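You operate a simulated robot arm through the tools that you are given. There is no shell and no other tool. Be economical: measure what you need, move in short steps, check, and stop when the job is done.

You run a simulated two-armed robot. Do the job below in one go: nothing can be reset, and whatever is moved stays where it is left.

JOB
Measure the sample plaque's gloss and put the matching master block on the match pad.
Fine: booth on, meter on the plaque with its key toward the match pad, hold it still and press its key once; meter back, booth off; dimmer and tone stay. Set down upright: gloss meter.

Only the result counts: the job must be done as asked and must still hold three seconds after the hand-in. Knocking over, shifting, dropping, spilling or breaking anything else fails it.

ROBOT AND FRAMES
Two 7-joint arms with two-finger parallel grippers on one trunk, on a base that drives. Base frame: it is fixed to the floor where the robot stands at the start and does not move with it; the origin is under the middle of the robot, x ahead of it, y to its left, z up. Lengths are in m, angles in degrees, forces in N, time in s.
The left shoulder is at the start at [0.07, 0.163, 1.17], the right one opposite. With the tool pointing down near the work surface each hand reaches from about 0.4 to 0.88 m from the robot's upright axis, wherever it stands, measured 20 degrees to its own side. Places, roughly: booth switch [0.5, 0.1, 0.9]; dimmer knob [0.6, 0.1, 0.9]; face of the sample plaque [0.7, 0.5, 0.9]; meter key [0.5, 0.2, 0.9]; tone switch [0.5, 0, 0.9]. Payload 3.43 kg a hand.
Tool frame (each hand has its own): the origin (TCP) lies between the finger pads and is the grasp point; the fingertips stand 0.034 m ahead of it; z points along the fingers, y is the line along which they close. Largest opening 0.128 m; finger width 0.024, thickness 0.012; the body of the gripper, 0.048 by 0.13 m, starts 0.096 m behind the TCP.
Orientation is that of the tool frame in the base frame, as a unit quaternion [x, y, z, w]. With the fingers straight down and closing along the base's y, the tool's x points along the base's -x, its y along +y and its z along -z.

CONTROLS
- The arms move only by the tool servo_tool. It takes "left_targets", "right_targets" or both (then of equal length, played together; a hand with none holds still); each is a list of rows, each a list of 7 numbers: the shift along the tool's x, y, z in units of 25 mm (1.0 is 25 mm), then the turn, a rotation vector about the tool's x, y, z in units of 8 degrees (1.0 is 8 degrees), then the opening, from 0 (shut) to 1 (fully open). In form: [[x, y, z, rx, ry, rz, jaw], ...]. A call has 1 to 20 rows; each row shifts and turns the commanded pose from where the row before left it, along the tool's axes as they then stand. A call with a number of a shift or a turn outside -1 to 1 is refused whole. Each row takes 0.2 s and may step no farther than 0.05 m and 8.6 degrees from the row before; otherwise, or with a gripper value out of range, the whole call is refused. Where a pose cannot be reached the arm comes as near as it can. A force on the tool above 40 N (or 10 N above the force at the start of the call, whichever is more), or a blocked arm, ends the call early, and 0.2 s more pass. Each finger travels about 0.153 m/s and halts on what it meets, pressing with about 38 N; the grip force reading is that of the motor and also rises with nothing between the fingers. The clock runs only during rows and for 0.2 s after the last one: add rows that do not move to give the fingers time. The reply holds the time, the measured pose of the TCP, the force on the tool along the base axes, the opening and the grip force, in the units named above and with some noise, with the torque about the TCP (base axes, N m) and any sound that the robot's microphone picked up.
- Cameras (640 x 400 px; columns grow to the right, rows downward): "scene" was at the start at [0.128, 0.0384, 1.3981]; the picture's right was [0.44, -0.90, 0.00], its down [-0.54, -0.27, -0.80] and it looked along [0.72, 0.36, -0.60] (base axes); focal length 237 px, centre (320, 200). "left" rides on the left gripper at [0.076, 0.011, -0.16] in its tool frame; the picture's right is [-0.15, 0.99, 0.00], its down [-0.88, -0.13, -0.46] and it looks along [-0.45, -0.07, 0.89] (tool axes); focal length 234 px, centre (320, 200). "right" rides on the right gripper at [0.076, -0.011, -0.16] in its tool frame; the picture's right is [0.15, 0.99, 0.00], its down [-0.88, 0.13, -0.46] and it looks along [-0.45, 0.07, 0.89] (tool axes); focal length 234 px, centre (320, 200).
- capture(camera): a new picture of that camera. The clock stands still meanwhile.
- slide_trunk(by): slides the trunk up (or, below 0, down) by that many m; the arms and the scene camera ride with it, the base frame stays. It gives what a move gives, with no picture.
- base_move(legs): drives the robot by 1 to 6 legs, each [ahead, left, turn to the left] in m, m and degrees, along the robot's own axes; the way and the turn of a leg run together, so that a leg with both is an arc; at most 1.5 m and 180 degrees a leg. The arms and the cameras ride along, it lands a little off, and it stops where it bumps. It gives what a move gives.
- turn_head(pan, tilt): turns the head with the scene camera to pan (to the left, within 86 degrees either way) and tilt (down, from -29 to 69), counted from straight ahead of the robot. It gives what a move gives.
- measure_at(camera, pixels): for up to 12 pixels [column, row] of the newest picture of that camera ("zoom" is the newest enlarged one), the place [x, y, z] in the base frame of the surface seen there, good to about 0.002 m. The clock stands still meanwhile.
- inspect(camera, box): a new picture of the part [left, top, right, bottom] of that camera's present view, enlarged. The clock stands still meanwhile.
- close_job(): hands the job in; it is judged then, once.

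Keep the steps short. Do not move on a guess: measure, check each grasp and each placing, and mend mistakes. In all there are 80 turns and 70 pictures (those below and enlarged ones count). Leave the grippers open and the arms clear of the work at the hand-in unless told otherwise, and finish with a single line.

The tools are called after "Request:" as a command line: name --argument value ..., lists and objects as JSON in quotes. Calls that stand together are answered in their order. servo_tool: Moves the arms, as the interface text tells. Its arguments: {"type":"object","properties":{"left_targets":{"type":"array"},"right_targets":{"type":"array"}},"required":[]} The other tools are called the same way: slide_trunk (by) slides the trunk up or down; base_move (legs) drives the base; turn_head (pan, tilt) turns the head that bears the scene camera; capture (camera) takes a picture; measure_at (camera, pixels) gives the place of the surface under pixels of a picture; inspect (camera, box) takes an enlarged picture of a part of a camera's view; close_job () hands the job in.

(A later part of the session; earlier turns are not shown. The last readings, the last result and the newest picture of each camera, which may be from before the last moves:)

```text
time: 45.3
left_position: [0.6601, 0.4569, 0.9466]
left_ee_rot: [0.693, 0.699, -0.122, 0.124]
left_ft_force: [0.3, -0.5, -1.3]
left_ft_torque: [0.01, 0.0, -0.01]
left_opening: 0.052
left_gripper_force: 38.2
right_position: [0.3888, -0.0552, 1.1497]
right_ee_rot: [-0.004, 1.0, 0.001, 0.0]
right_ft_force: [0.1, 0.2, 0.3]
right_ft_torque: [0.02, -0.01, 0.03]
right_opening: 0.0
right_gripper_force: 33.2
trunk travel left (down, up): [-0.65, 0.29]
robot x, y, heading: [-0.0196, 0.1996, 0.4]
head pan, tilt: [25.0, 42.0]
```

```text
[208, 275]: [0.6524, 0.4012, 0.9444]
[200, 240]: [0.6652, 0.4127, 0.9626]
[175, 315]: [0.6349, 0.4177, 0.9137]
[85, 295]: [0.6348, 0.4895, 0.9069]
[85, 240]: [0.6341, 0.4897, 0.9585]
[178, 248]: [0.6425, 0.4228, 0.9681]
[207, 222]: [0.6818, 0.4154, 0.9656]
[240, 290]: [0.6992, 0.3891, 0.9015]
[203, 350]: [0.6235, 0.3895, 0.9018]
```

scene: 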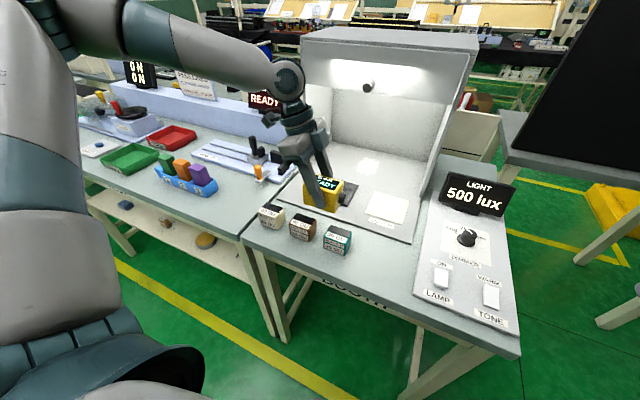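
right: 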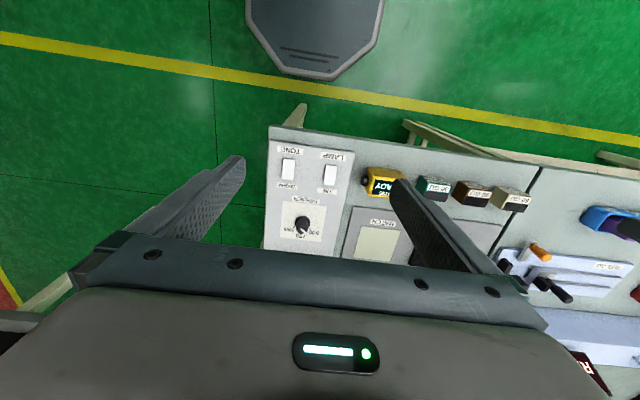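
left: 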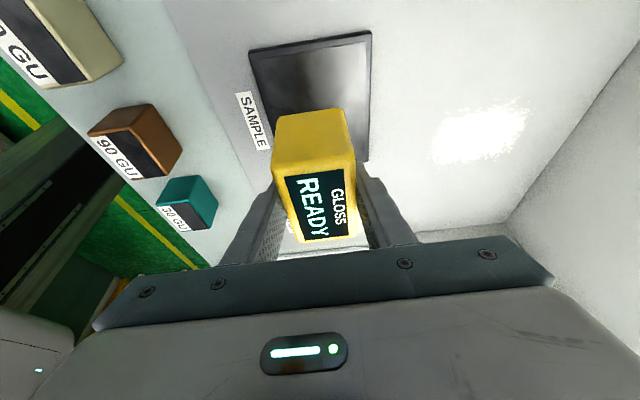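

The meter bottom is about 1–2 mm above the plaque. Two more small steps.

Request:
servo_tool --left_targets '[[0.014, 0, 0.038, 0, 0, 0, 0], [0, 0, 0, 0, 0, 0, 0]]'

Request:
servo_tool --left_targets '[[0.014, 0, 0.038, 0, 0, 0, 0], [0, 0, 0, 0, 0, 0, 0]]'

```text
time: 45.9
left_position: [0.6607, 0.4561, 0.9468]
left_ee_rot: [0.693, 0.7, -0.122, 0.123]
left_ft_force: [1.3, 0.8, 0.7]
left_ft_torque: [-0.04, 0.04, 0.0]
left_opening: 0.0516
left_gripper_force: 37.5
right_position: [0.3886, -0.0541, 1.1487]
right_ee_rot: [-0.005, 1.0, 0.001, 0.0]
right_ft_force: [0.3, 0.9, -0.2]
right_ft_torque: [0.01, -0.01, 0.01]
right_opening: 0.0001
right_gripper_force: 32.9
trunk travel left (down, up): [-0.65, 0.29]
robot x, y, heading: [-0.0188, 0.1976, 0.6]
head pan, tilt: [25.0, 42.0]
```

```text
time: 46.5
left_position: [0.66, 0.4552, 0.9465]
left_ee_rot: [0.694, 0.699, -0.121, 0.124]
left_ft_force: [2.9, 1.6, 9.5]
left_ft_torque: [0.11, 0.19, -0.05]
left_opening: 0.0518
left_gripper_force: 37.6
right_position: [0.3886, -0.0543, 1.1496]
right_ee_rot: [-0.004, 1.0, 0.001, 0.0]
right_ft_force: [-0.2, 0.1, -0.1]
right_ft_torque: [0.01, -0.03, 0.02]
right_opening: 0.0
right_gripper_force: 32.7
trunk travel left (down, up): [-0.65, 0.29]
robot x, y, heading: [-0.0221, 0.2017, 0.4]
head pan, tilt: [25.0, 42.0]
```

Contact made (9.5 N down); the meter rests on the plaque, key toward the match pad. I measure the key's face precisely.

Request:
inspect --camera "scene" --box '[315, 155, 375, 193]'

Request:
servo_tool --right_targets '[[0, 0, 0, -0.9, 0, 0, 0], [0, 0, 0, -0.9, 0, 0, 0], [0, 0, 0, -0.9, 0, 0, 0], [0, 0, 0, -0.9, 0, 0, 0], [0, 0, 0, -0.9, 0, 0, 0], [0, 0, 0, -0.9, 0, 0, 0], [0, 0, 0, 0, 0, 0, 0]]'

```text
10.53 times, centred on (345, 174) of scene
```

zoom: 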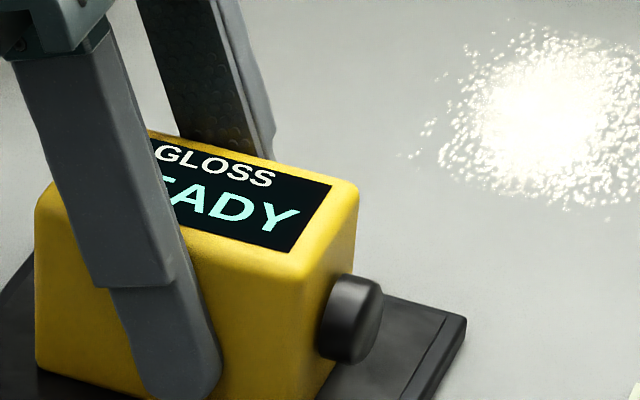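

```text
time: 48.1
left_position: [0.6598, 0.4552, 0.947]
left_ee_rot: [0.693, 0.699, -0.122, 0.124]
left_ft_force: [4.5, 1.9, 17.9]
left_ft_torque: [-0.1, 0.23, 0.08]
left_opening: 0.0517
left_gripper_force: 38.2
right_position: [0.3871, -0.0542, 1.1495]
right_ee_rot: [-0.004, 0.929, 0.37, -0.001]
right_ft_force: [0.3, 0.4, 0.4]
right_ft_torque: [0.02, 0.0, -0.01]
right_opening: 0.0
right_gripper_force: 33.4
trunk travel left (down, up): [-0.65, 0.29]
robot x, y, heading: [-0.0148, 0.2, 0.8]
head pan, tilt: [25.0, 42.0]
```

I measure the key and relieve the left hand's pressing by about 1 mm.

Request:
measure_at --camera "zoom" --pixels '[[365, 285], [362, 300], [360, 318], [355, 335], [350, 355], [375, 300], [340, 310], [330, 350], [320, 250], [310, 380], [350, 230]]'

Request:
servo_tool --left_targets '[[-0.012, 0, -0.034, 0, 0, 0, 0], [0, 0, 0, 0, 0, 0, 0]]'

```text
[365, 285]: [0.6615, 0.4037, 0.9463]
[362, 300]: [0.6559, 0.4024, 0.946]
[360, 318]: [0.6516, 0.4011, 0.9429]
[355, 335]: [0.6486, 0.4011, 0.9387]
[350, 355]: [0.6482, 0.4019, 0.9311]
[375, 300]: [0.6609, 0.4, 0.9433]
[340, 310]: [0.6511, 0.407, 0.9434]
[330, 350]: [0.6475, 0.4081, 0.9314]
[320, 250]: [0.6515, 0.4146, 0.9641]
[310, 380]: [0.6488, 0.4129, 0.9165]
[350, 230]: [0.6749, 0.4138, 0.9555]
```

```text
time: 48.7
left_position: [0.661, 0.4547, 0.9452]
left_ee_rot: [0.694, 0.699, -0.123, 0.123]
left_ft_force: [2.2, -1.2, 11.2]
left_ft_torque: [-0.59, -0.05, 0.06]
left_opening: 0.0518
left_gripper_force: 38.0
right_position: [0.388, -0.0548, 1.1485]
right_ee_rot: [-0.004, 0.93, 0.369, -0.002]
right_ft_force: [0.1, 1.1, 0.9]
right_ft_torque: [0.02, -0.01, 0.03]
right_opening: 0.0001
right_gripper_force: 33.0
trunk travel left (down, up): [-0.65, 0.29]
robot x, y, heading: [-0.0225, 0.1989, 0.7]
head pan, tilt: [25.0, 42.0]
```

Key centre is about (0.661, face y 0.398, z 0.934). I bring the tilted right fingertip toward it in two parts, stopping about 30 mm short.

Request:
servo_tool --right_targets '[[-0.65, 0.348, 0.962, 0, 0, 0, 0], [-0.65, 0.348, 0.962, 0, 0, 0, 0], [-0.65, 0.348, 0.962, 0, 0, 0, 0], [-0.65, 0.348, 0.962, 0, 0, 0, 0], [-0.65, 0.348, 0.962, 0, 0, 0, 0], [-0.65, 0.348, 0.962, 0, 0, 0, 0], [-0.65, 0.348, 0.962, 0, 0, 0, 0], [-0.65, 0.348, 0.962, 0, 0, 0, 0], [-0.65, 0.348, 0.962, 0, 0, 0, 0], [-0.65, 0.348, 0.962, 0, 0, 0, 0], [-0.65, 0.348, 0.962, 0, 0, 0, 0], [-0.65, 0.348, 0.962, 0, 0, 0, 0], [0, 0, 0, 0, 0, 0, 0]]'

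Request:
capture --camera "scene"

```text
time: 51.5
left_position: [0.6595, 0.4556, 0.9457]
left_ee_rot: [0.693, 0.699, -0.122, 0.124]
left_ft_force: [-0.2, 0.6, 6.5]
left_ft_torque: [0.08, 0.29, -0.07]
left_opening: 0.0516
left_gripper_force: 37.9
right_position: [0.5808, 0.2232, 1.0099]
right_ee_rot: [-0.004, 0.93, 0.369, -0.002]
right_ft_force: [0.1, 0.1, 0.0]
right_ft_torque: [-0.01, 0.0, -0.03]
right_opening: 0.0
right_gripper_force: 32.9
trunk travel left (down, up): [-0.65, 0.29]
robot x, y, heading: [-0.0162, 0.2021, 0.6]
head pan, tilt: [25.0, 42.0]
```

```text
45 pictures are left
```

scene: 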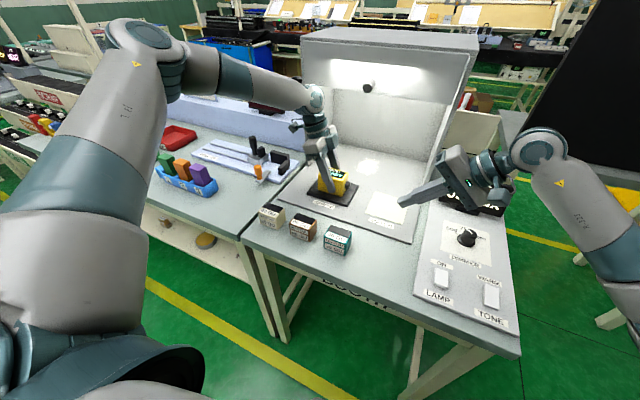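

Path is clear. I move to the waiting point about 20 mm from the key.

Request:
servo_tool --right_targets '[[-0.542, 0.317, 0.842, 0, 0, 0, 0], [-0.542, 0.317, 0.842, 0, 0, 0, 0], [-0.542, 0.317, 0.842, 0, 0, 0, 0], [-0.542, 0.317, 0.842, 0, 0, 0, 0], [-0.542, 0.317, 0.842, 0, 0, 0, 0], [-0.542, 0.317, 0.842, 0, 0, 0, 0], [0, 0, 0, 0, 0, 0, 0]]'

Request:
inspect --camera "scene" --box '[310, 145, 410, 208]'

Request:
capture --camera "right"

```text
time: 53.1
left_position: [0.6599, 0.4553, 0.9463]
left_ee_rot: [0.693, 0.699, -0.122, 0.124]
left_ft_force: [-0.2, 1.5, 6.6]
left_ft_torque: [0.16, 0.08, -0.04]
left_opening: 0.0516
left_gripper_force: 37.8
right_position: [0.6588, 0.3443, 0.952]
right_ee_rot: [-0.004, 0.929, 0.369, -0.002]
right_ft_force: [0.1, 0.6, 0.3]
right_ft_torque: [0.02, -0.01, 0.03]
right_opening: 0.0
right_gripper_force: 33.2
trunk travel left (down, up): [-0.65, 0.29]
robot x, y, heading: [-0.0166, 0.2012, 0.7]
head pan, tilt: [25.0, 42.0]
```

```text
6.35 times, centred on (360, 176) of scene
```

zoom: 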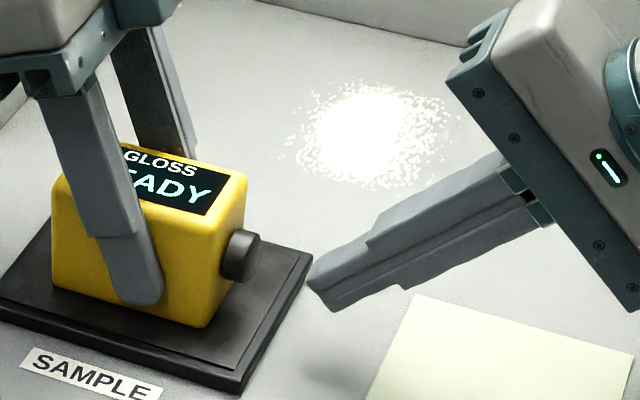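

```text
43 pictures are left
```

right: 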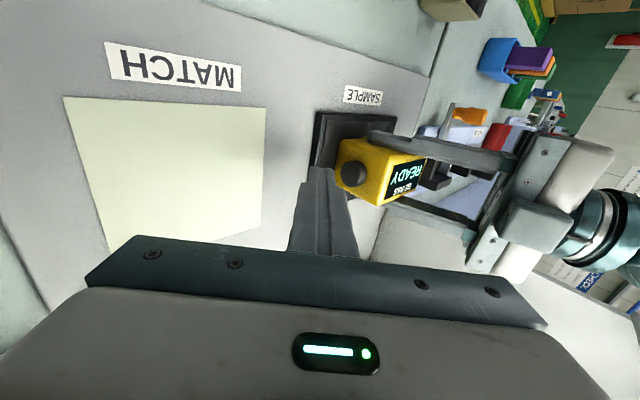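

I measure the right fingertip against the key in this enlarged view's geometry.

Request:
inspect --camera "scene" --box '[335, 170, 385, 202]'

Request:
measure_at --camera "zoom" --pixels '[[320, 235], [290, 220], [310, 195], [290, 205], [330, 260], [380, 230], [120, 130], [145, 110], [350, 190]]'

```text
12.50 times, centred on (360, 186) of scene
```

zoom: 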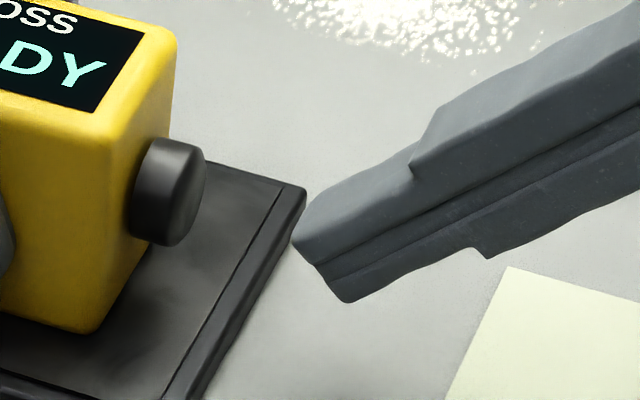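

```text
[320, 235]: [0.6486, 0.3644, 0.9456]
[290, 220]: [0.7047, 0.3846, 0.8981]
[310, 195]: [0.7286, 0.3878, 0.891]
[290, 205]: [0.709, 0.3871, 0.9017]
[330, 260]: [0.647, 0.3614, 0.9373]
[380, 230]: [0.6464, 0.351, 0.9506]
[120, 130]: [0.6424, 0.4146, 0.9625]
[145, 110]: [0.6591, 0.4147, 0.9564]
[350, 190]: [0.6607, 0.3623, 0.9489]
```

The fingertip's leading edge is at y≈0.371, z≈0.94. I advance 15 mm and drop 4 mm, then approach finely.

Request:
servo_tool --right_targets '[[-0.04, 0.165, 0.265, 0, 0, 0, 0], [-0.04, 0.165, 0.265, 0, 0, 0, 0], [0, 0, 0, 0, 0, 0, 0]]'

Request:
inspect --camera "scene" --box '[335, 170, 385, 202]'

```text
time: 53.9
left_position: [0.66, 0.4551, 0.9458]
left_ee_rot: [0.693, 0.7, -0.122, 0.124]
left_ft_force: [1.3, 1.0, 6.5]
left_ft_torque: [0.12, 0.12, -0.03]
left_opening: 0.0518
left_gripper_force: 38.0
right_position: [0.6618, 0.3591, 0.947]
right_ee_rot: [-0.005, 0.929, 0.369, -0.002]
right_ft_force: [-0.2, -0.2, 0.2]
right_ft_torque: [0.02, 0.02, 0.0]
right_opening: 0.0
right_gripper_force: 33.1
trunk travel left (down, up): [-0.65, 0.29]
robot x, y, heading: [-0.017, 0.1993, 0.6]
head pan, tilt: [25.0, 42.0]
```

```text
12.50 times, centred on (360, 186) of scene
```

zoom: 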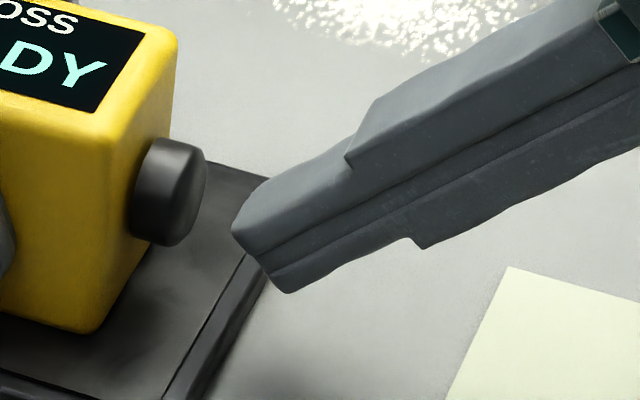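

Height lines up with the key. I advance 6 mm, then about 2 mm at a time, stopping at the click.

Request:
servo_tool --right_targets '[[0, 0.175, 0.165, 0, 0, 0, 0], [0, 0, 0, 0, 0, 0, 0]]'

Request:
servo_tool --right_targets '[[0, 0.058, 0.055, 0, 0, 0, 0], [0, 0, 0, 0, 0, 0, 0]]'

Request:
inspect --camera "scene" --box '[335, 170, 385, 202]'

```text
time: 54.5
left_position: [0.6588, 0.4553, 0.9454]
left_ee_rot: [0.692, 0.7, -0.121, 0.125]
left_ft_force: [0.6, 0.6, 7.3]
left_ft_torque: [0.07, 0.08, 0.0]
left_opening: 0.0516
left_gripper_force: 37.7
right_position: [0.6622, 0.364, 0.9478]
right_ee_rot: [-0.004, 0.929, 0.37, -0.002]
right_ft_force: [0.6, 0.2, 0.9]
right_ft_torque: [0.03, 0.03, 0.01]
right_opening: 0.0
right_gripper_force: 32.6
trunk travel left (down, up): [-0.65, 0.29]
robot x, y, heading: [-0.0212, 0.2008, 0.6]
head pan, tilt: [25.0, 42.0]
```

```text
time: 55.1
left_position: [0.6589, 0.4559, 0.9456]
left_ee_rot: [0.693, 0.699, -0.122, 0.124]
left_ft_force: [0.5, -0.2, 6.5]
left_ft_torque: [-0.01, 0.05, -0.02]
left_opening: 0.0518
left_gripper_force: 37.9
right_position: [0.664, 0.3671, 0.9466]
right_ee_rot: [-0.005, 0.93, 0.369, -0.002]
right_ft_force: [-0.7, -0.6, -0.1]
right_ft_torque: [0.0, -0.09, 0.02]
right_opening: 0.0
right_gripper_force: 32.8
trunk travel left (down, up): [-0.65, 0.29]
robot x, y, heading: [-0.0203, 0.2029, 0.6]
head pan, tilt: [25.0, 42.0]
```

```text
12.50 times, centred on (360, 186) of scene
```

zoom: 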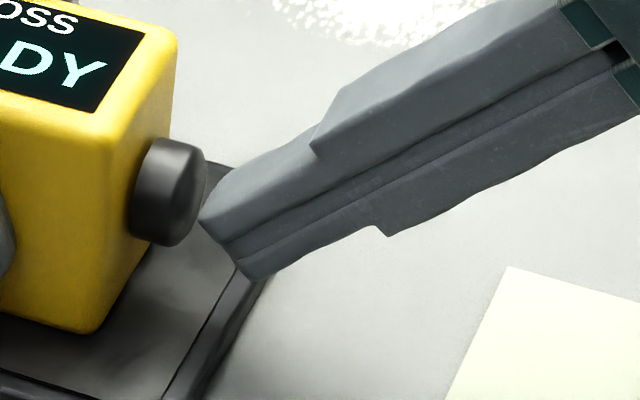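

Nearly touching. Next 1–1.5 mm steps, one at a time in effect, so that I press only once.

Request:
servo_tool --right_targets '[[0, 0.044, 0.041, 0, 0, 0, 0], [0, 0, 0, 0, 0, 0, 0]]'

Request:
servo_tool --right_targets '[[0, 0.035, 0.033, 0, 0, 0, 0], [0, 0, 0, 0, 0, 0, 0]]'

```text
time: 55.7
left_position: [0.6592, 0.4552, 0.9461]
left_ee_rot: [0.693, 0.7, -0.122, 0.123]
left_ft_force: [0.2, 0.9, 7.5]
left_ft_torque: [-0.06, 0.1, -0.01]
left_opening: 0.0517
left_gripper_force: 38.1
right_position: [0.6641, 0.3694, 0.947]
right_ee_rot: [-0.004, 0.93, 0.369, -0.001]
right_ft_force: [0.0, -0.3, 0.1]
right_ft_torque: [0.01, 0.0, -0.03]
right_opening: 0.0
right_gripper_force: 32.9
trunk travel left (down, up): [-0.65, 0.29]
robot x, y, heading: [-0.016, 0.2002, 0.5]
head pan, tilt: [25.0, 42.0]
```

```text
time: 56.3
left_position: [0.6603, 0.4564, 0.946]
left_ee_rot: [0.694, 0.699, -0.122, 0.122]
left_ft_force: [0.1, 0.4, 7.0]
left_ft_torque: [-0.08, 0.09, -0.03]
left_opening: 0.0517
left_gripper_force: 38.1
right_position: [0.6639, 0.3697, 0.9486]
right_ee_rot: [-0.004, 0.93, 0.369, -0.002]
right_ft_force: [0.6, 0.4, 0.4]
right_ft_torque: [-0.05, -0.02, -0.02]
right_opening: 0.0
right_gripper_force: 33.4
trunk travel left (down, up): [-0.65, 0.29]
robot x, y, heading: [-0.0195, 0.2005, 0.6]
head pan, tilt: [25.0, 42.0]
```

No contact force yet; I continue.

Request:
servo_tool --right_targets '[[0, 0.035, 0.04, 0, 0, 0, 0], [0, 0, 0, 0, 0, 0, 0]]'

Request:
inspect --camera "scene" --box '[335, 170, 385, 202]'

```text
time: 56.9
left_position: [0.6608, 0.4557, 0.9462]
left_ee_rot: [0.693, 0.7, -0.122, 0.123]
left_ft_force: [0.5, 1.0, 6.6]
left_ft_torque: [-0.04, 0.09, 0.0]
left_opening: 0.0517
left_gripper_force: 38.2
right_position: [0.6636, 0.3712, 0.9477]
right_ee_rot: [-0.004, 0.93, 0.369, -0.001]
right_ft_force: [0.0, -0.9, -0.4]
right_ft_torque: [-0.01, -0.01, 0.02]
right_opening: 0.0
right_gripper_force: 32.9
trunk travel left (down, up): [-0.65, 0.29]
robot x, y, heading: [-0.015, 0.1982, 0.5]
head pan, tilt: [25.0, 42.0]
```

```text
12.50 times, centred on (360, 186) of scene
```

zoom: 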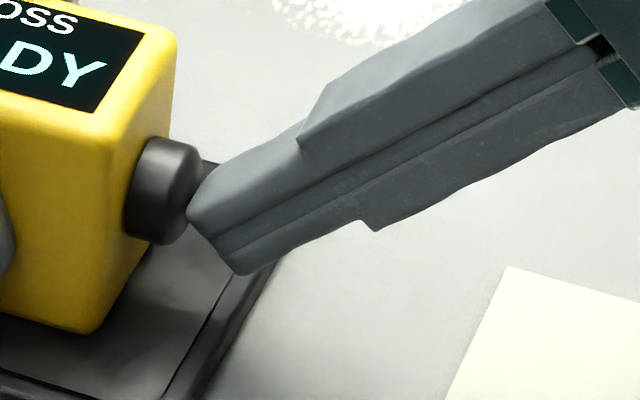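

The key has started to sink, with no click yet. I press on about 1.5 mm more.

Request:
servo_tool --right_targets '[[0, 0.044, 0.041, 0, 0, 0, 0], [0, 0, 0, 0, 0, 0, 0]]'

Request:
inspect --camera "scene" --box '[310, 155, 390, 205]'

```text
time: 57.5
left_position: [0.6595, 0.4551, 0.9454]
left_ee_rot: [0.693, 0.7, -0.122, 0.123]
left_ft_force: [0.3, 2.1, 7.3]
left_ft_torque: [-0.1, 0.05, -0.02]
left_opening: 0.0517
left_gripper_force: 37.1
right_position: [0.664, 0.3716, 0.9477]
right_ee_rot: [-0.004, 0.93, 0.369, -0.001]
right_ft_force: [0.6, -2.2, -0.3]
right_ft_torque: [-0.05, -0.01, 0.04]
right_opening: 0.0
right_gripper_force: 32.7
trunk travel left (down, up): [-0.65, 0.29]
robot x, y, heading: [-0.0204, 0.1994, 0.3]
head pan, tilt: [25.0, 42.0]
```

```text
8.00 times, centred on (350, 180) of scene
```

zoom: 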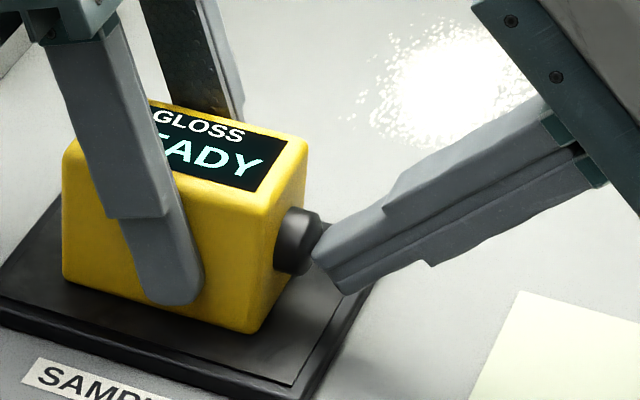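

Force on the key is about 2 N, still READY. I press on in small steps.

Request:
servo_tool --right_targets '[[0, 0.044, 0.041, 0, 0, 0, 0], [0, 0, 0, 0, 0, 0, 0]]'

```text
time: 58.1
left_position: [0.6598, 0.4557, 0.9459]
left_ee_rot: [0.693, 0.7, -0.122, 0.123]
left_ft_force: [0.7, 1.5, 7.6]
left_ft_torque: [-0.12, 0.05, 0.05]
left_opening: 0.0518
left_gripper_force: 37.5
right_position: [0.6632, 0.3735, 0.947]
right_ee_rot: [-0.004, 0.929, 0.369, -0.002]
right_ft_force: [0.1, -2.9, 0.6]
right_ft_torque: [-0.06, 0.01, 0.04]
right_opening: 0.0
right_gripper_force: 32.9
trunk travel left (down, up): [-0.65, 0.29]
robot x, y, heading: [-0.0193, 0.1978, 0.3]
head pan, tilt: [25.0, 42.0]
heard: click
```

Click. I hold for a second without moving, then read the display.

Request:
servo_tool --left_targets '[[0, 0, 0, 0, 0, 0, 0], [0, 0, 0, 0, 0, 0, 0], [0, 0, 0, 0, 0, 0, 0], [0, 0, 0, 0, 0, 0, 0]]'

Request:
inspect --camera "scene" --box '[310, 155, 390, 205]'

Request:
inspect --camera "left" --box '[220, 90, 420, 260]'

```text
time: 59.1
left_position: [0.6599, 0.4565, 0.9452]
left_ee_rot: [0.693, 0.699, -0.122, 0.123]
left_ft_force: [0.6, 2.4, 6.8]
left_ft_torque: [-0.04, 0.09, -0.04]
left_opening: 0.052
left_gripper_force: 38.5
right_position: [0.6639, 0.3737, 0.9473]
right_ee_rot: [-0.004, 0.929, 0.369, -0.001]
right_ft_force: [0.5, -2.9, -0.8]
right_ft_torque: [-0.07, 0.0, 0.01]
right_opening: 0.0
right_gripper_force: 32.9
trunk travel left (down, up): [-0.65, 0.29]
robot x, y, heading: [-0.0205, 0.2046, 0.5]
head pan, tilt: [25.0, 42.0]
```

```text
8.00 times, centred on (350, 180) of scene
```

zoom: 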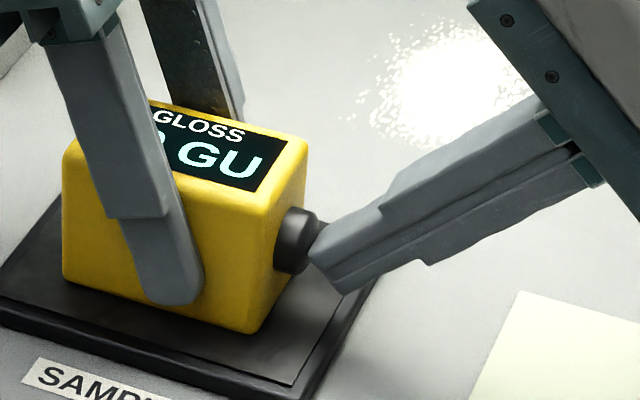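

```text
2.35 times, centred on (320, 175) of left
```

zoom: 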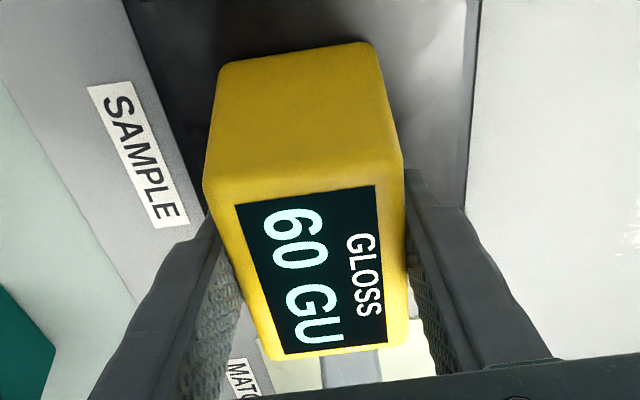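

The meter reads 60 GU, so the 60 GU block is the match. I withdraw the right hand along −y, then up and back, and straighten it.

Request:
servo_tool --right_targets '[[0, -0.29, -0.275, 0, 0, 0, 0], [0, -0.44, -0.41, 0, 0, 0, 0], [0.7, -0.38, -1.0, 0, 0, 0, 0], [0.7, -0.38, -1.0, 0, 0, 0, 0], [0.7, -0.38, -1.0, 0, 0, 0, 0], [0.7, -0.38, -1.0, 0, 0, 0, 0], [0.7, -0.38, -1.0, 0, 0, 0, 0], [0.7, -0.38, -1.0, 0, 0, 0, 0], [0.7, -0.38, -1.0, 0, 0, 0, 0], [0.7, -0.38, -1.0, 0, 0, 0, 0], [0.7, -0.38, -1.0, 0, 0, 0, 0], [0.7, -0.38, -1.0, 0, 0, 0, 0], [0.7, -0.38, -1.0, 0, 0, 0, 0], [0.7, -0.38, -1.0, 0, 0, 0, 0], [0, 0, 0, 0.9, 0, 0, 0], [0, 0, 0, 0.9, 0, 0, 0], [0, 0, 0, 0.9, 0, 0, 0], [0, 0, 0, 0.9, 0, 0, 0], [0, 0, 0, 0.9, 0, 0, 0], [0, 0, 0, 0.9, 0, 0, 0]]'

Request:
inspect --camera "left" --box '[220, 90, 420, 260]'

```text
time: 63.3
left_position: [0.6594, 0.4561, 0.946]
left_ee_rot: [0.693, 0.7, -0.121, 0.124]
left_ft_force: [0.0, -0.5, 4.4]
left_ft_torque: [0.33, 0.11, -0.04]
left_opening: 0.0516
left_gripper_force: 37.7
right_position: [0.4557, 0.0583, 1.0865]
right_ee_rot: [-0.004, 1.0, -0.001, -0.001]
right_ft_force: [-0.9, 0.1, 0.5]
right_ft_torque: [-0.01, -0.01, 0.0]
right_opening: 0.0
right_gripper_force: 32.9
trunk travel left (down, up): [-0.65, 0.29]
robot x, y, heading: [-0.022, 0.2003, 0.6]
head pan, tilt: [25.0, 42.0]
```

```text
2.35 times, centred on (320, 175) of left
```

zoom: 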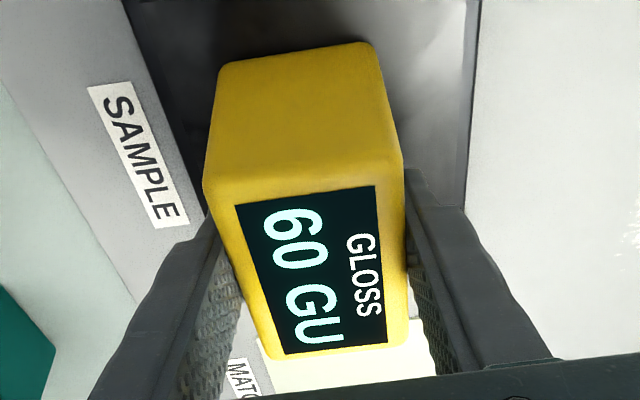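

Reading is kept. I lift the meter straight up and move it back out of the booth area.

Request:
servo_tool --left_targets '[[-0.172, 0, -0.47, 0, 0, 0, 0], [-0.345, 0, -0.94, 0, 0, 0, 0], [-0.345, 0, -0.94, 0, 0, 0, 0], [-0.345, 0, -0.94, 0, 0, 0, 0], [-0.345, 0, -0.94, 0, 0, 0, 0], [-0.19, -0.825, 0.07, 0, 0, 0, 0], [-0.19, -0.825, 0.07, 0, 0, 0, 0], [-0.19, -0.825, 0.07, 0, 0, 0, 0], [-0.19, -0.825, 0.07, 0, 0, 0, 0], [-0.19, -0.825, 0.07, 0, 0, 0, 0], [-0.19, -0.825, 0.07, 0, 0, 0, 0], [-0.19, -0.825, 0.07, 0, 0, 0, 0], [-0.19, -0.825, 0.07, 0, 0, 0, 0], [0, 0, 0, 0, 0, 0, 0]]'

Request:
base_move --legs '[[-0.03, -0.173, 0]]'

Request:
capture --camera "scene"

```text
time: 66.3
left_position: [0.4965, 0.4135, 1.0572]
left_ee_rot: [0.693, 0.699, -0.123, 0.123]
left_ft_force: [-0.7, -0.5, -1.5]
left_ft_torque: [0.02, -0.01, 0.0]
left_opening: 0.0515
left_gripper_force: 37.9
right_position: [0.4556, 0.0584, 1.0858]
right_ee_rot: [-0.004, 1.0, 0.001, -0.001]
right_ft_force: [0.1, 0.0, -0.3]
right_ft_torque: [0.02, -0.01, 0.01]
right_opening: 0.0
right_gripper_force: 33.1
trunk travel left (down, up): [-0.65, 0.29]
robot x, y, heading: [-0.0189, 0.1982, 0.6]
head pan, tilt: [25.0, 42.0]
```

```text
time: 67.8
left_position: [0.4669, 0.2437, 1.0585]
left_ee_rot: [0.692, 0.701, -0.121, 0.124]
left_ft_force: [-0.5, 0.4, -2.5]
left_ft_torque: [0.0, -0.04, 0.01]
left_opening: 0.0518
left_gripper_force: 38.3
right_position: [0.4271, -0.1104, 1.0861]
right_ee_rot: [-0.006, 1.0, 0.0, 0.0]
right_ft_force: [0.0, -0.7, -0.1]
right_ft_torque: [0.02, 0.01, 0.01]
right_opening: 0.0002
right_gripper_force: 32.6
trunk travel left (down, up): [-0.65, 0.29]
robot x, y, heading: [-0.0502, 0.0332, 0.7]
head pan, tilt: [25.0, 42.0]
```

```text
34 pictures are left
```

scene: 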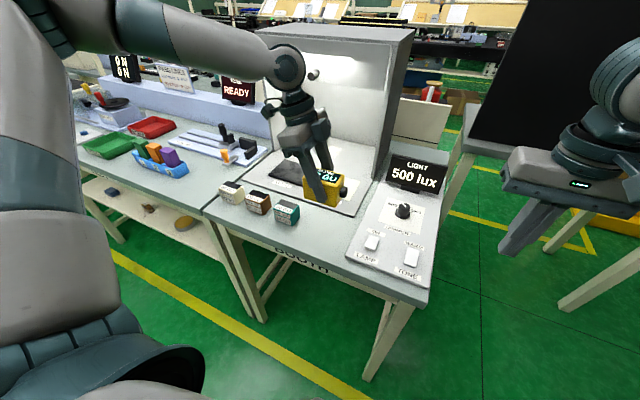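

The base landed well. I lower the meter at its original place (0.468, 0.240), stopping about 10 mm above the table.

Request:
servo_tool --left_targets '[[0.309, 0.008, 0.913, 0, 0, 0.06, 0], [0.309, 0.008, 0.913, 0, 0, 0, 0], [0.309, 0.008, 0.913, 0, 0, 0, 0], [0.309, 0.008, 0.913, 0, 0, 0, 0], [0.309, 0.008, 0.913, 0, 0, 0, 0], [0, 0, 0, 0, 0, 0, 0], [0, 0, 0, 0, 0, 0, 0]]'

Request:
servo_tool --left_targets '[[0, 0, 0, 0, 0, 0, 0]]'

```text
time: 69.4
left_position: [0.4663, 0.2411, 0.9377]
left_ee_rot: [0.694, 0.698, -0.123, 0.124]
left_ft_force: [0.1, -0.4, -1.8]
left_ft_torque: [-0.01, 0.01, -0.01]
left_opening: 0.0516
left_gripper_force: 38.6
right_position: [0.4281, -0.1111, 1.0875]
right_ee_rot: [-0.006, 1.0, 0.001, -0.001]
right_ft_force: [-0.4, 0.4, 0.6]
right_ft_torque: [0.02, 0.0, -0.02]
right_opening: 0.0
right_gripper_force: 33.0
trunk travel left (down, up): [-0.65, 0.29]
robot x, y, heading: [-0.0499, 0.0305, 0.8]
head pan, tilt: [25.0, 42.0]
```

```text
time: 69.8
left_position: [0.466, 0.24, 0.939]
left_ee_rot: [0.695, 0.698, -0.121, 0.124]
left_ft_force: [-0.7, 0.1, -2.1]
left_ft_torque: [-0.01, 0.01, 0.0]
left_opening: 0.0516
left_gripper_force: 38.3
right_position: [0.4275, -0.1103, 1.0871]
right_ee_rot: [-0.007, 1.0, 0.001, 0.0]
right_ft_force: [-0.1, 1.1, -0.7]
right_ft_torque: [-0.01, 0.03, -0.01]
right_opening: 0.0
right_gripper_force: 32.9
trunk travel left (down, up): [-0.65, 0.29]
robot x, y, heading: [-0.0495, 0.0278, 0.8]
head pan, tilt: [25.0, 42.0]
```

I lower 8.5 mm with a 1.5 mm x correction, then in 1 mm steps to contact.

Request:
servo_tool --left_targets '[[0.058, 0.03, 0.16, 0, 0, 0, 0], [0.059, 0.03, 0.16, 0, 0, 0, 0], [0, 0, 0, 0, 0, 0, 0]]'

Request:
servo_tool --left_targets '[[0.014, 0, 0.038, 0, 0, 0, 0], [0, 0, 0, 0, 0, 0, 0]]'

Request:
servo_tool --left_targets '[[0.014, 0, 0.038, 0, 0, 0, 0], [0, 0, 0, 0, 0, 0, 0]]'

```text
time: 70.6
left_position: [0.4703, 0.2412, 0.9311]
left_ee_rot: [0.695, 0.698, -0.122, 0.124]
left_ft_force: [0.0, -0.3, -3.2]
left_ft_torque: [0.02, -0.02, 0.0]
left_opening: 0.0514
left_gripper_force: 37.5
right_position: [0.428, -0.1115, 1.0865]
right_ee_rot: [-0.007, 1.0, 0.001, 0.001]
right_ft_force: [-0.4, -0.1, 0.3]
right_ft_torque: [-0.01, -0.01, 0.0]
right_opening: 0.0001
right_gripper_force: 33.0
trunk travel left (down, up): [-0.65, 0.29]
robot x, y, heading: [-0.053, 0.0298, 0.7]
head pan, tilt: [25.0, 42.0]
```

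```text
time: 71.2
left_position: [0.4709, 0.2389, 0.9295]
left_ee_rot: [0.695, 0.697, -0.122, 0.125]
left_ft_force: [-0.8, -0.2, -2.7]
left_ft_torque: [0.01, 0.0, -0.02]
left_opening: 0.0518
left_gripper_force: 37.7
right_position: [0.4288, -0.1115, 1.0876]
right_ee_rot: [-0.007, 1.0, 0.0, 0.001]
right_ft_force: [0.3, 0.1, 0.2]
right_ft_torque: [-0.01, -0.01, 0.0]
right_opening: 0.0
right_gripper_force: 32.7
trunk travel left (down, up): [-0.65, 0.29]
robot x, y, heading: [-0.0493, 0.0276, 0.6]
head pan, tilt: [25.0, 42.0]
```

```text
time: 71.8
left_position: [0.4699, 0.2404, 0.9284]
left_ee_rot: [0.695, 0.697, -0.121, 0.124]
left_ft_force: [0.9, 0.5, -0.9]
left_ft_torque: [0.01, 0.07, -0.03]
left_opening: 0.0519
left_gripper_force: 37.6
right_position: [0.4272, -0.1117, 1.0862]
right_ee_rot: [-0.006, 1.0, 0.001, 0.0]
right_ft_force: [0.7, 0.3, 0.2]
right_ft_torque: [-0.02, 0.0, -0.01]
right_opening: 0.0
right_gripper_force: 32.9
trunk travel left (down, up): [-0.65, 0.29]
robot x, y, heading: [-0.0515, 0.0287, 0.6]
head pan, tilt: [25.0, 42.0]
```

Force starts to shift, so the table is being touched. One half-millimetre more, then I open the fingers and rise.

Request:
servo_tool --left_targets '[[0.008, 0, 0.022, 0, 0, 0, 0], [0, 0, 0, 0, 0, 0, 0]]'

Request:
servo_tool --left_targets '[[0, 0, 0, 0, 0, 0, 0.5], [0, 0, 0, 0, 0, 0, 0.7], [0, 0, 0, 0, 0, 0, 1], [0, 0, 0, 0, 0, 0, 1], [0, 0, 0, 0, 0, 0, 1]]'

Request:
servo_tool --left_targets '[[-0.345, 0, -0.94, 0, 0, 0, 1], [-0.345, 0, -0.94, 0, 0, 0, 1], [-0.345, 0, -0.94, 0, 0, 0, 1], [-0.345, 0, -0.94, 0, 0, 0, 1], [-0.345, 0, -0.94, 0, 0, 0, 1], [-0.345, 0, -0.94, 0, 0, 0, 1], [0, 0, 0, 0, 0, 0, 1]]'

Request:
inspect --camera "scene" --box '[200, 140, 440, 290]'

```text
time: 72.4
left_position: [0.4703, 0.2397, 0.929]
left_ee_rot: [0.695, 0.698, -0.12, 0.125]
left_ft_force: [0.8, 0.5, 7.3]
left_ft_torque: [0.08, 0.23, -0.03]
left_opening: 0.0519
left_gripper_force: 38.7
right_position: [0.4274, -0.1119, 1.0874]
right_ee_rot: [-0.006, 1.0, 0.001, 0.0]
right_ft_force: [-0.2, 0.4, -0.7]
right_ft_torque: [0.01, -0.02, -0.03]
right_opening: 0.0
right_gripper_force: 33.2
trunk travel left (down, up): [-0.65, 0.29]
robot x, y, heading: [-0.0477, 0.0274, 0.5]
head pan, tilt: [25.0, 42.0]
```

```text
time: 73.6
left_position: [0.4706, 0.2404, 0.926]
left_ee_rot: [0.695, 0.698, -0.121, 0.124]
left_ft_force: [-0.8, -0.7, -0.6]
left_ft_torque: [0.01, 0.01, -0.01]
left_opening: 0.1282
left_gripper_force: 0.0
right_position: [0.4272, -0.1121, 1.0865]
right_ee_rot: [-0.006, 1.0, 0.001, 0.0]
right_ft_force: [0.1, -0.8, -0.1]
right_ft_torque: [-0.01, -0.03, -0.01]
right_opening: 0.0
right_gripper_force: 32.5
trunk travel left (down, up): [-0.65, 0.29]
robot x, y, heading: [-0.0504, 0.0275, 0.9]
head pan, tilt: [25.0, 42.0]
```

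```text
time: 75.2
left_position: [0.4703, 0.2412, 1.0773]
left_ee_rot: [0.695, 0.698, -0.123, 0.125]
left_ft_force: [0.3, 0.5, 0.1]
left_ft_torque: [-0.04, -0.03, 0.0]
left_opening: 0.1276
left_gripper_force: 0.0
right_position: [0.4276, -0.1117, 1.0864]
right_ee_rot: [-0.006, 1.0, 0.0, 0.0]
right_ft_force: [0.0, -0.3, 0.1]
right_ft_torque: [0.02, 0.01, -0.02]
right_opening: 0.0002
right_gripper_force: 33.3
trunk travel left (down, up): [-0.65, 0.29]
robot x, y, heading: [-0.0478, 0.0299, 0.6]
head pan, tilt: [25.0, 42.0]
```

```text
2.67 times, centred on (320, 215) of scene
```

zoom: 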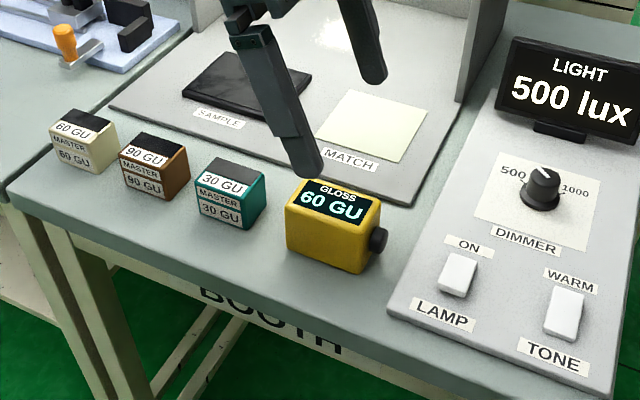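

The meter stands upright at home. I check its place, and measure the 60 GU block, plaque and pad.

Request:
measure_at --camera "zoom" --pixels '[[290, 208], [360, 226], [380, 207], [311, 184], [50, 133], [94, 145], [115, 124], [72, 111], [90, 125], [72, 155], [60, 150], [110, 165]]'

Request:
measure_at --camera "zoom" --pixels '[[346, 93], [425, 110], [395, 160], [318, 138], [375, 125], [225, 53], [184, 92], [268, 120], [460, 262], [457, 275], [453, 290]]'

```text
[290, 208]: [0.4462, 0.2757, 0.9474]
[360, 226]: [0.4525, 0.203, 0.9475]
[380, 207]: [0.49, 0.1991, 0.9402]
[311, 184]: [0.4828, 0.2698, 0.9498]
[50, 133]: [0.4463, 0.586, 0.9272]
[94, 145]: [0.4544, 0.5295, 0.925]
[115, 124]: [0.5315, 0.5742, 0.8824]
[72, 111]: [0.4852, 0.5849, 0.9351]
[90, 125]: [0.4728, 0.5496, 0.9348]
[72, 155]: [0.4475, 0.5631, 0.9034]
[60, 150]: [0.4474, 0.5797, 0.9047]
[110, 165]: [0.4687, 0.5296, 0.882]
```

```text
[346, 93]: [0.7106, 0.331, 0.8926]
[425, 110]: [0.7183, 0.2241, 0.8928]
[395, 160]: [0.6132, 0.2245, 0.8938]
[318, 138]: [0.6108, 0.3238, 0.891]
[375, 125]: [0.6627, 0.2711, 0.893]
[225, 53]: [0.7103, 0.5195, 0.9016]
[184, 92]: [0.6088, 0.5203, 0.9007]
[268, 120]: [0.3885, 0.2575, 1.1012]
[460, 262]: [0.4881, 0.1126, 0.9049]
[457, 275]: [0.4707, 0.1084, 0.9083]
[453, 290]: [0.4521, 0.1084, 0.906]
```

Meter is back within ~1–2 mm; plaque unmoved. Next the 60 GU block (centre ≈ 0.467, 0.558). I move the left hand above it and make it vertical, since over the match pad a lean would near the booth knob.

Request:
servo_tool --left_targets '[[0.915, -0.009, -0.336, 0, 0, 0, 1], [0.915, -0.009, -0.336, 0, 0, 0, 1], [0.915, -0.009, -0.336, 0, 0, 0, 1], [0.915, -0.009, -0.336, 0, 0, 0, 1], [0.915, -0.009, -0.336, 0, 0, 0, 1], [0.915, -0.009, -0.336, 0, 0, 0, 1], [0.915, -0.009, -0.336, 0, 0, 0, 1], [0.915, -0.009, -0.336, 0, 0, 0, 1], [0.915, -0.009, -0.336, 0, 0, 0, 1], [0.915, -0.009, -0.336, 0, 0, 0, 1], [0.915, -0.009, -0.336, 0, 0, 0, 1], [0.915, -0.009, -0.336, 0, 0, 0, 1], [0.915, -0.009, -0.336, 0, 0, 0, 1], [0, 0, 0, 0, 0.8333, 0, 1], [0, 0, 0, 0, 0.8333, 0, 1], [0, 0, 0, 0, 0.8333, 0, 1], [0, 0, 0, 0, 0, 0, 1]]'

Request:
capture --camera "left"

Request:
capture --camera "scene"

```text
time: 78.8
left_position: [0.4645, 0.5581, 1.0775]
left_ee_rot: [0.705, 0.709, 0.001, 0.002]
left_ft_force: [-0.3, 0.0, 0.1]
left_ft_torque: [-0.02, 0.0, -0.01]
left_opening: 0.1279
left_gripper_force: 0.0
right_position: [0.4278, -0.1127, 1.0869]
right_ee_rot: [-0.007, 1.0, 0.001, 0.0]
right_ft_force: [-0.1, -0.1, 0.5]
right_ft_torque: [-0.01, 0.0, -0.02]
right_opening: 0.0
right_gripper_force: 33.2
trunk travel left (down, up): [-0.65, 0.29]
robot x, y, heading: [-0.046, 0.0303, 0.3]
head pan, tilt: [25.0, 42.0]
```

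```text
32 pictures are left
```

left: 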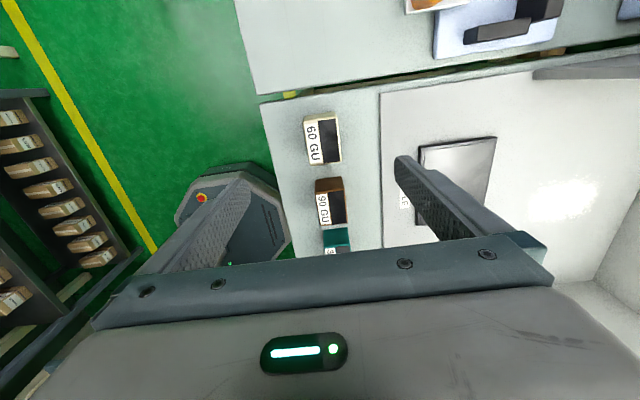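

```text
31 pictures are left
```

scene: 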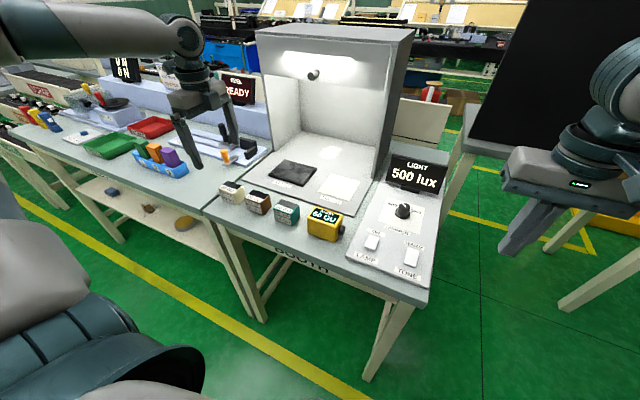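

I measure the 60 GU block's top corners with the left camera.

Request:
measure_at --camera "left" --pixels '[[308, 123], [333, 119], [337, 158], [311, 161], [322, 140], [319, 183], [340, 180], [322, 200]]'

```text
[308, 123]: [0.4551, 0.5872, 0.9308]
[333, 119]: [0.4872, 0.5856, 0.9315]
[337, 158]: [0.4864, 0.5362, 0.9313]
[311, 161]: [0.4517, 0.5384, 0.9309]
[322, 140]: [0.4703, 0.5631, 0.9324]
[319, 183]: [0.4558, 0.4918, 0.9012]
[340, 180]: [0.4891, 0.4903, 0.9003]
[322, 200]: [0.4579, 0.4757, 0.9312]
```

Block centre ≈ (0.469, 0.560). I lower the open hand to TCP z 0.924.

Request:
servo_tool --left_targets '[[0.011, 0.026, 0.877, 0, 0, 0, 1], [0.011, 0.026, 0.877, 0, 0, 0, 1], [0.011, 0.026, 0.877, 0, 0, 0, 1], [0.011, 0.026, 0.877, 0, 0, 0, 1], [0.011, 0.026, 0.877, 0, 0, 0, 1], [0.011, 0.026, 0.877, 0, 0, 0, 1], [0.011, 0.026, 0.877, 0, 0, 0, 1], [0, 0, 0, 0, 0, 0, 1]]'

Request:
capture --camera "left"

```text
time: 80.6
left_position: [0.4687, 0.5601, 0.9243]
left_ee_rot: [0.706, 0.709, 0.001, 0.002]
left_ft_force: [0.0, 0.6, 1.5]
left_ft_torque: [-0.01, 0.01, 0.01]
left_opening: 0.1281
left_gripper_force: 0.1
right_position: [0.4289, -0.1119, 1.0869]
right_ee_rot: [-0.006, 1.0, 0.001, -0.001]
right_ft_force: [-0.1, -0.2, 0.8]
right_ft_torque: [0.02, -0.01, -0.01]
right_opening: 0.0002
right_gripper_force: 33.2
trunk travel left (down, up): [-0.65, 0.29]
robot x, y, heading: [-0.0492, 0.0312, 0.5]
head pan, tilt: [25.0, 42.0]
```

```text
30 pictures are left
```

left: 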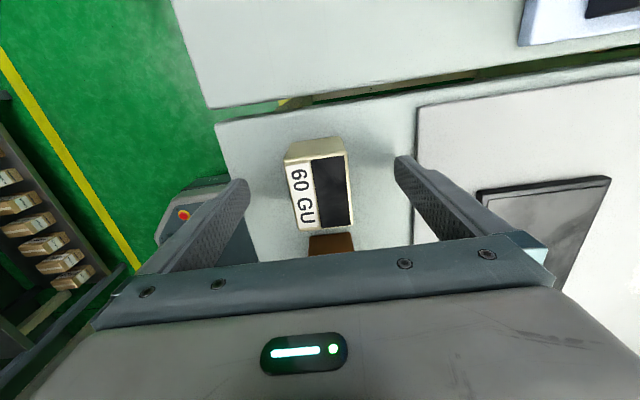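

The block sits between the fingers. I close and lift 100 mm.

Request:
servo_tool --left_targets '[[0, 0, 0, 0, 0, 0, 0.42], [0, 0, 0, 0, 0, 0, 0.42], [0, 0, 0, 0, 0, 0, 0], [0, 0, 0, 0, 0, 0, 0], [0, 0, 0, 0, 0, 0, 0]]'

Request:
servo_tool --left_targets '[[0, 0, -0.4, 0, 0, 0, 0], [0, 0, -0.9, 0, 0, 0, 0], [0, 0, -0.9, 0, 0, 0, 0], [0, 0, -0.9, 0, 0, 0, 0], [0, 0, -0.9, 0, 0, 0, 0], [0, 0, 0, 0, 0, 0, 0]]'

Request:
capture --camera "left"

```text
time: 81.8
left_position: [0.47, 0.5595, 0.9247]
left_ee_rot: [0.705, 0.709, 0.002, 0.002]
left_ft_force: [-0.8, 0.6, 0.2]
left_ft_torque: [0.01, 0.05, -0.02]
left_opening: 0.0443
left_gripper_force: 38.0
right_position: [0.4275, -0.1117, 1.0877]
right_ee_rot: [-0.006, 1.0, 0.001, 0.0]
right_ft_force: [0.3, 0.4, 0.5]
right_ft_torque: [0.04, -0.02, -0.03]
right_opening: 0.0
right_gripper_force: 33.0
trunk travel left (down, up): [-0.65, 0.29]
robot x, y, heading: [-0.0476, 0.0278, 0.5]
head pan, tilt: [25.0, 42.0]
```

```text
time: 83.2
left_position: [0.4684, 0.5602, 1.0232]
left_ee_rot: [0.705, 0.709, 0.0, 0.001]
left_ft_force: [-0.2, 0.2, -1.6]
left_ft_torque: [0.01, 0.05, 0.02]
left_opening: 0.0445
left_gripper_force: 38.0
right_position: [0.427, -0.1115, 1.087]
right_ee_rot: [-0.006, 1.0, 0.0, -0.001]
right_ft_force: [0.2, 0.2, 0.3]
right_ft_torque: [0.03, -0.02, -0.01]
right_opening: 0.0
right_gripper_force: 33.0
trunk travel left (down, up): [-0.65, 0.29]
robot x, y, heading: [-0.0461, 0.0298, 0.8]
head pan, tilt: [25.0, 42.0]
```

```text
29 pictures are left
```

left: 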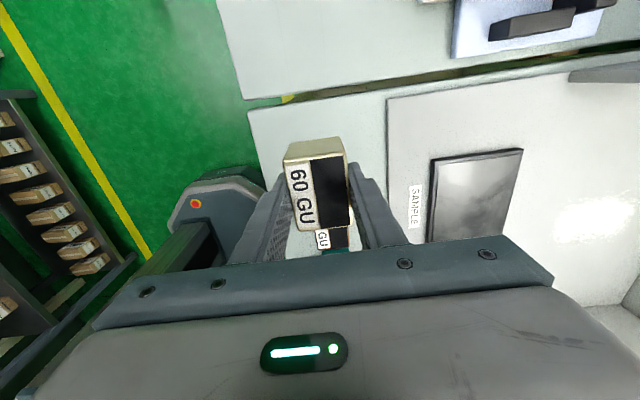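

The block is held level. I carry it over to above the match pad centre (0.665, 0.277).

Request:
servo_tool --left_targets '[[-0.871, 0.6, 0, 0, 0, 0, 0], [-0.871, 0.6, 0, 0, 0, 0, 0], [-0.871, 0.6, 0, 0, 0, 0, 0], [-0.871, 0.6, 0, 0, 0, 0, 0], [-0.871, 0.6, 0, 0, 0, 0, 0], [-0.871, 0.6, 0, 0, 0, 0, 0], [-0.871, 0.6, 0, 0, 0, 0, 0], [-0.871, 0.6, 0, 0, 0, 0, 0], [-0.871, 0.6, 0, 0, 0, 0, 0], [-0.871, 0.6, 0, 0, 0, 0, 0], [-0.871, 0.6, 0, 0, 0, 0, 0], [-0.871, 0.6, 0, 0, 0, 0, 0], [-0.871, 0.6, 0, 0, 0, 0, 0], [0, 0, 0, 0, 0, 0, 0]]'

Request:
inspect --camera "scene" --box '[220, 40, 420, 220]'

Request:
capture --camera "left"

```text
time: 86.2
left_position: [0.6459, 0.2963, 1.0264]
left_ee_rot: [0.706, 0.709, 0.0, 0.001]
left_ft_force: [0.4, 0.1, -1.4]
left_ft_torque: [0.03, 0.01, -0.02]
left_opening: 0.0442
left_gripper_force: 37.9
left hand out of reach, approached as far as the arm can: row 12, 13
right_position: [0.4286, -0.1116, 1.0858]
right_ee_rot: [-0.006, 1.0, 0.002, -0.001]
right_ft_force: [0.4, -0.4, 0.9]
right_ft_torque: [-0.01, 0.04, -0.01]
right_opening: 0.0001
right_gripper_force: 32.4
trunk travel left (down, up): [-0.65, 0.29]
robot x, y, heading: [-0.05, 0.0284, 0.8]
head pan, tilt: [25.0, 42.0]
```

```text
2.22 times, centred on (320, 130) of scene
```

zoom: 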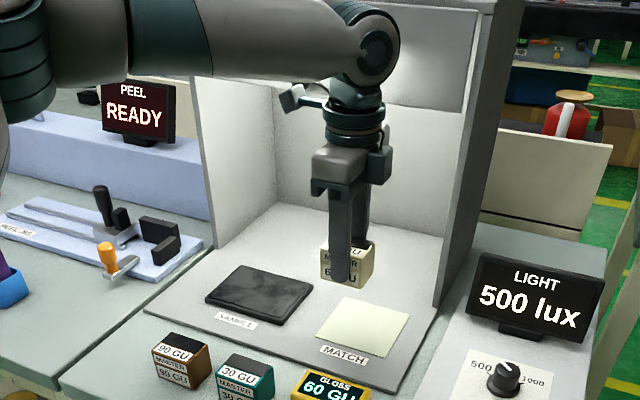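

```text
27 pictures are left
```

left: 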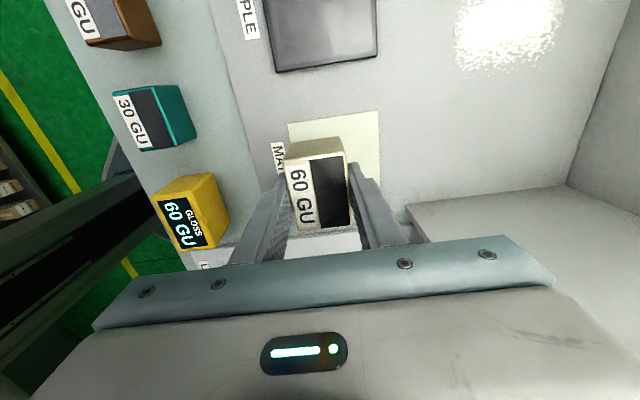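

The arm stops short at (0.646, 0.296), as it meets a wrist limit. The block is held high, so I shift the base 80 mm right to gain room.

Request:
base_move --legs '[[0.0, -0.08, 0]]'

Request:
servo_tool --left_targets '[[0.6, 0.3, 0, 0, 0, 0, 0], [0.6, 0.3, 0, 0, 0, 0, 0], [0.6, 0.1, 0, 0, 0, 0, 0], [0.6, 0.1, 0, 0, 0, 0, 0], [0, 0, 0, 0, 0, 0, 0]]'

```text
time: 87.2
left_position: [0.6458, 0.2177, 1.0278]
left_ee_rot: [0.705, 0.71, 0.001, 0.001]
left_ft_force: [0.0, 0.9, -1.1]
left_ft_torque: [0.03, 0.02, 0.02]
left_opening: 0.044
left_gripper_force: 38.0
right_position: [0.4286, -0.1904, 1.0866]
right_ee_rot: [-0.006, 1.0, 0.001, 0.0]
right_ft_force: [-0.7, 0.0, 0.0]
right_ft_torque: [0.03, 0.0, -0.02]
right_opening: 0.0
right_gripper_force: 33.4
trunk travel left (down, up): [-0.65, 0.29]
robot x, y, heading: [-0.0464, -0.049, 1.0]
head pan, tilt: [25.0, 42.0]
```

```text
time: 88.4
left_position: [0.6637, 0.2794, 1.028]
left_ee_rot: [0.705, 0.709, 0.001, 0.002]
left_ft_force: [0.1, 0.2, -1.5]
left_ft_torque: [-0.01, 0.0, 0.01]
left_opening: 0.0444
left_gripper_force: 38.0
right_position: [0.4287, -0.1895, 1.0866]
right_ee_rot: [-0.006, 1.0, 0.001, 0.0]
right_ft_force: [0.5, 0.9, 0.3]
right_ft_torque: [-0.01, 0.01, -0.01]
right_opening: 0.0002
right_gripper_force: 32.3
trunk travel left (down, up): [-0.65, 0.29]
robot x, y, heading: [-0.0481, -0.0496, 0.9]
head pan, tilt: [25.0, 42.0]
```

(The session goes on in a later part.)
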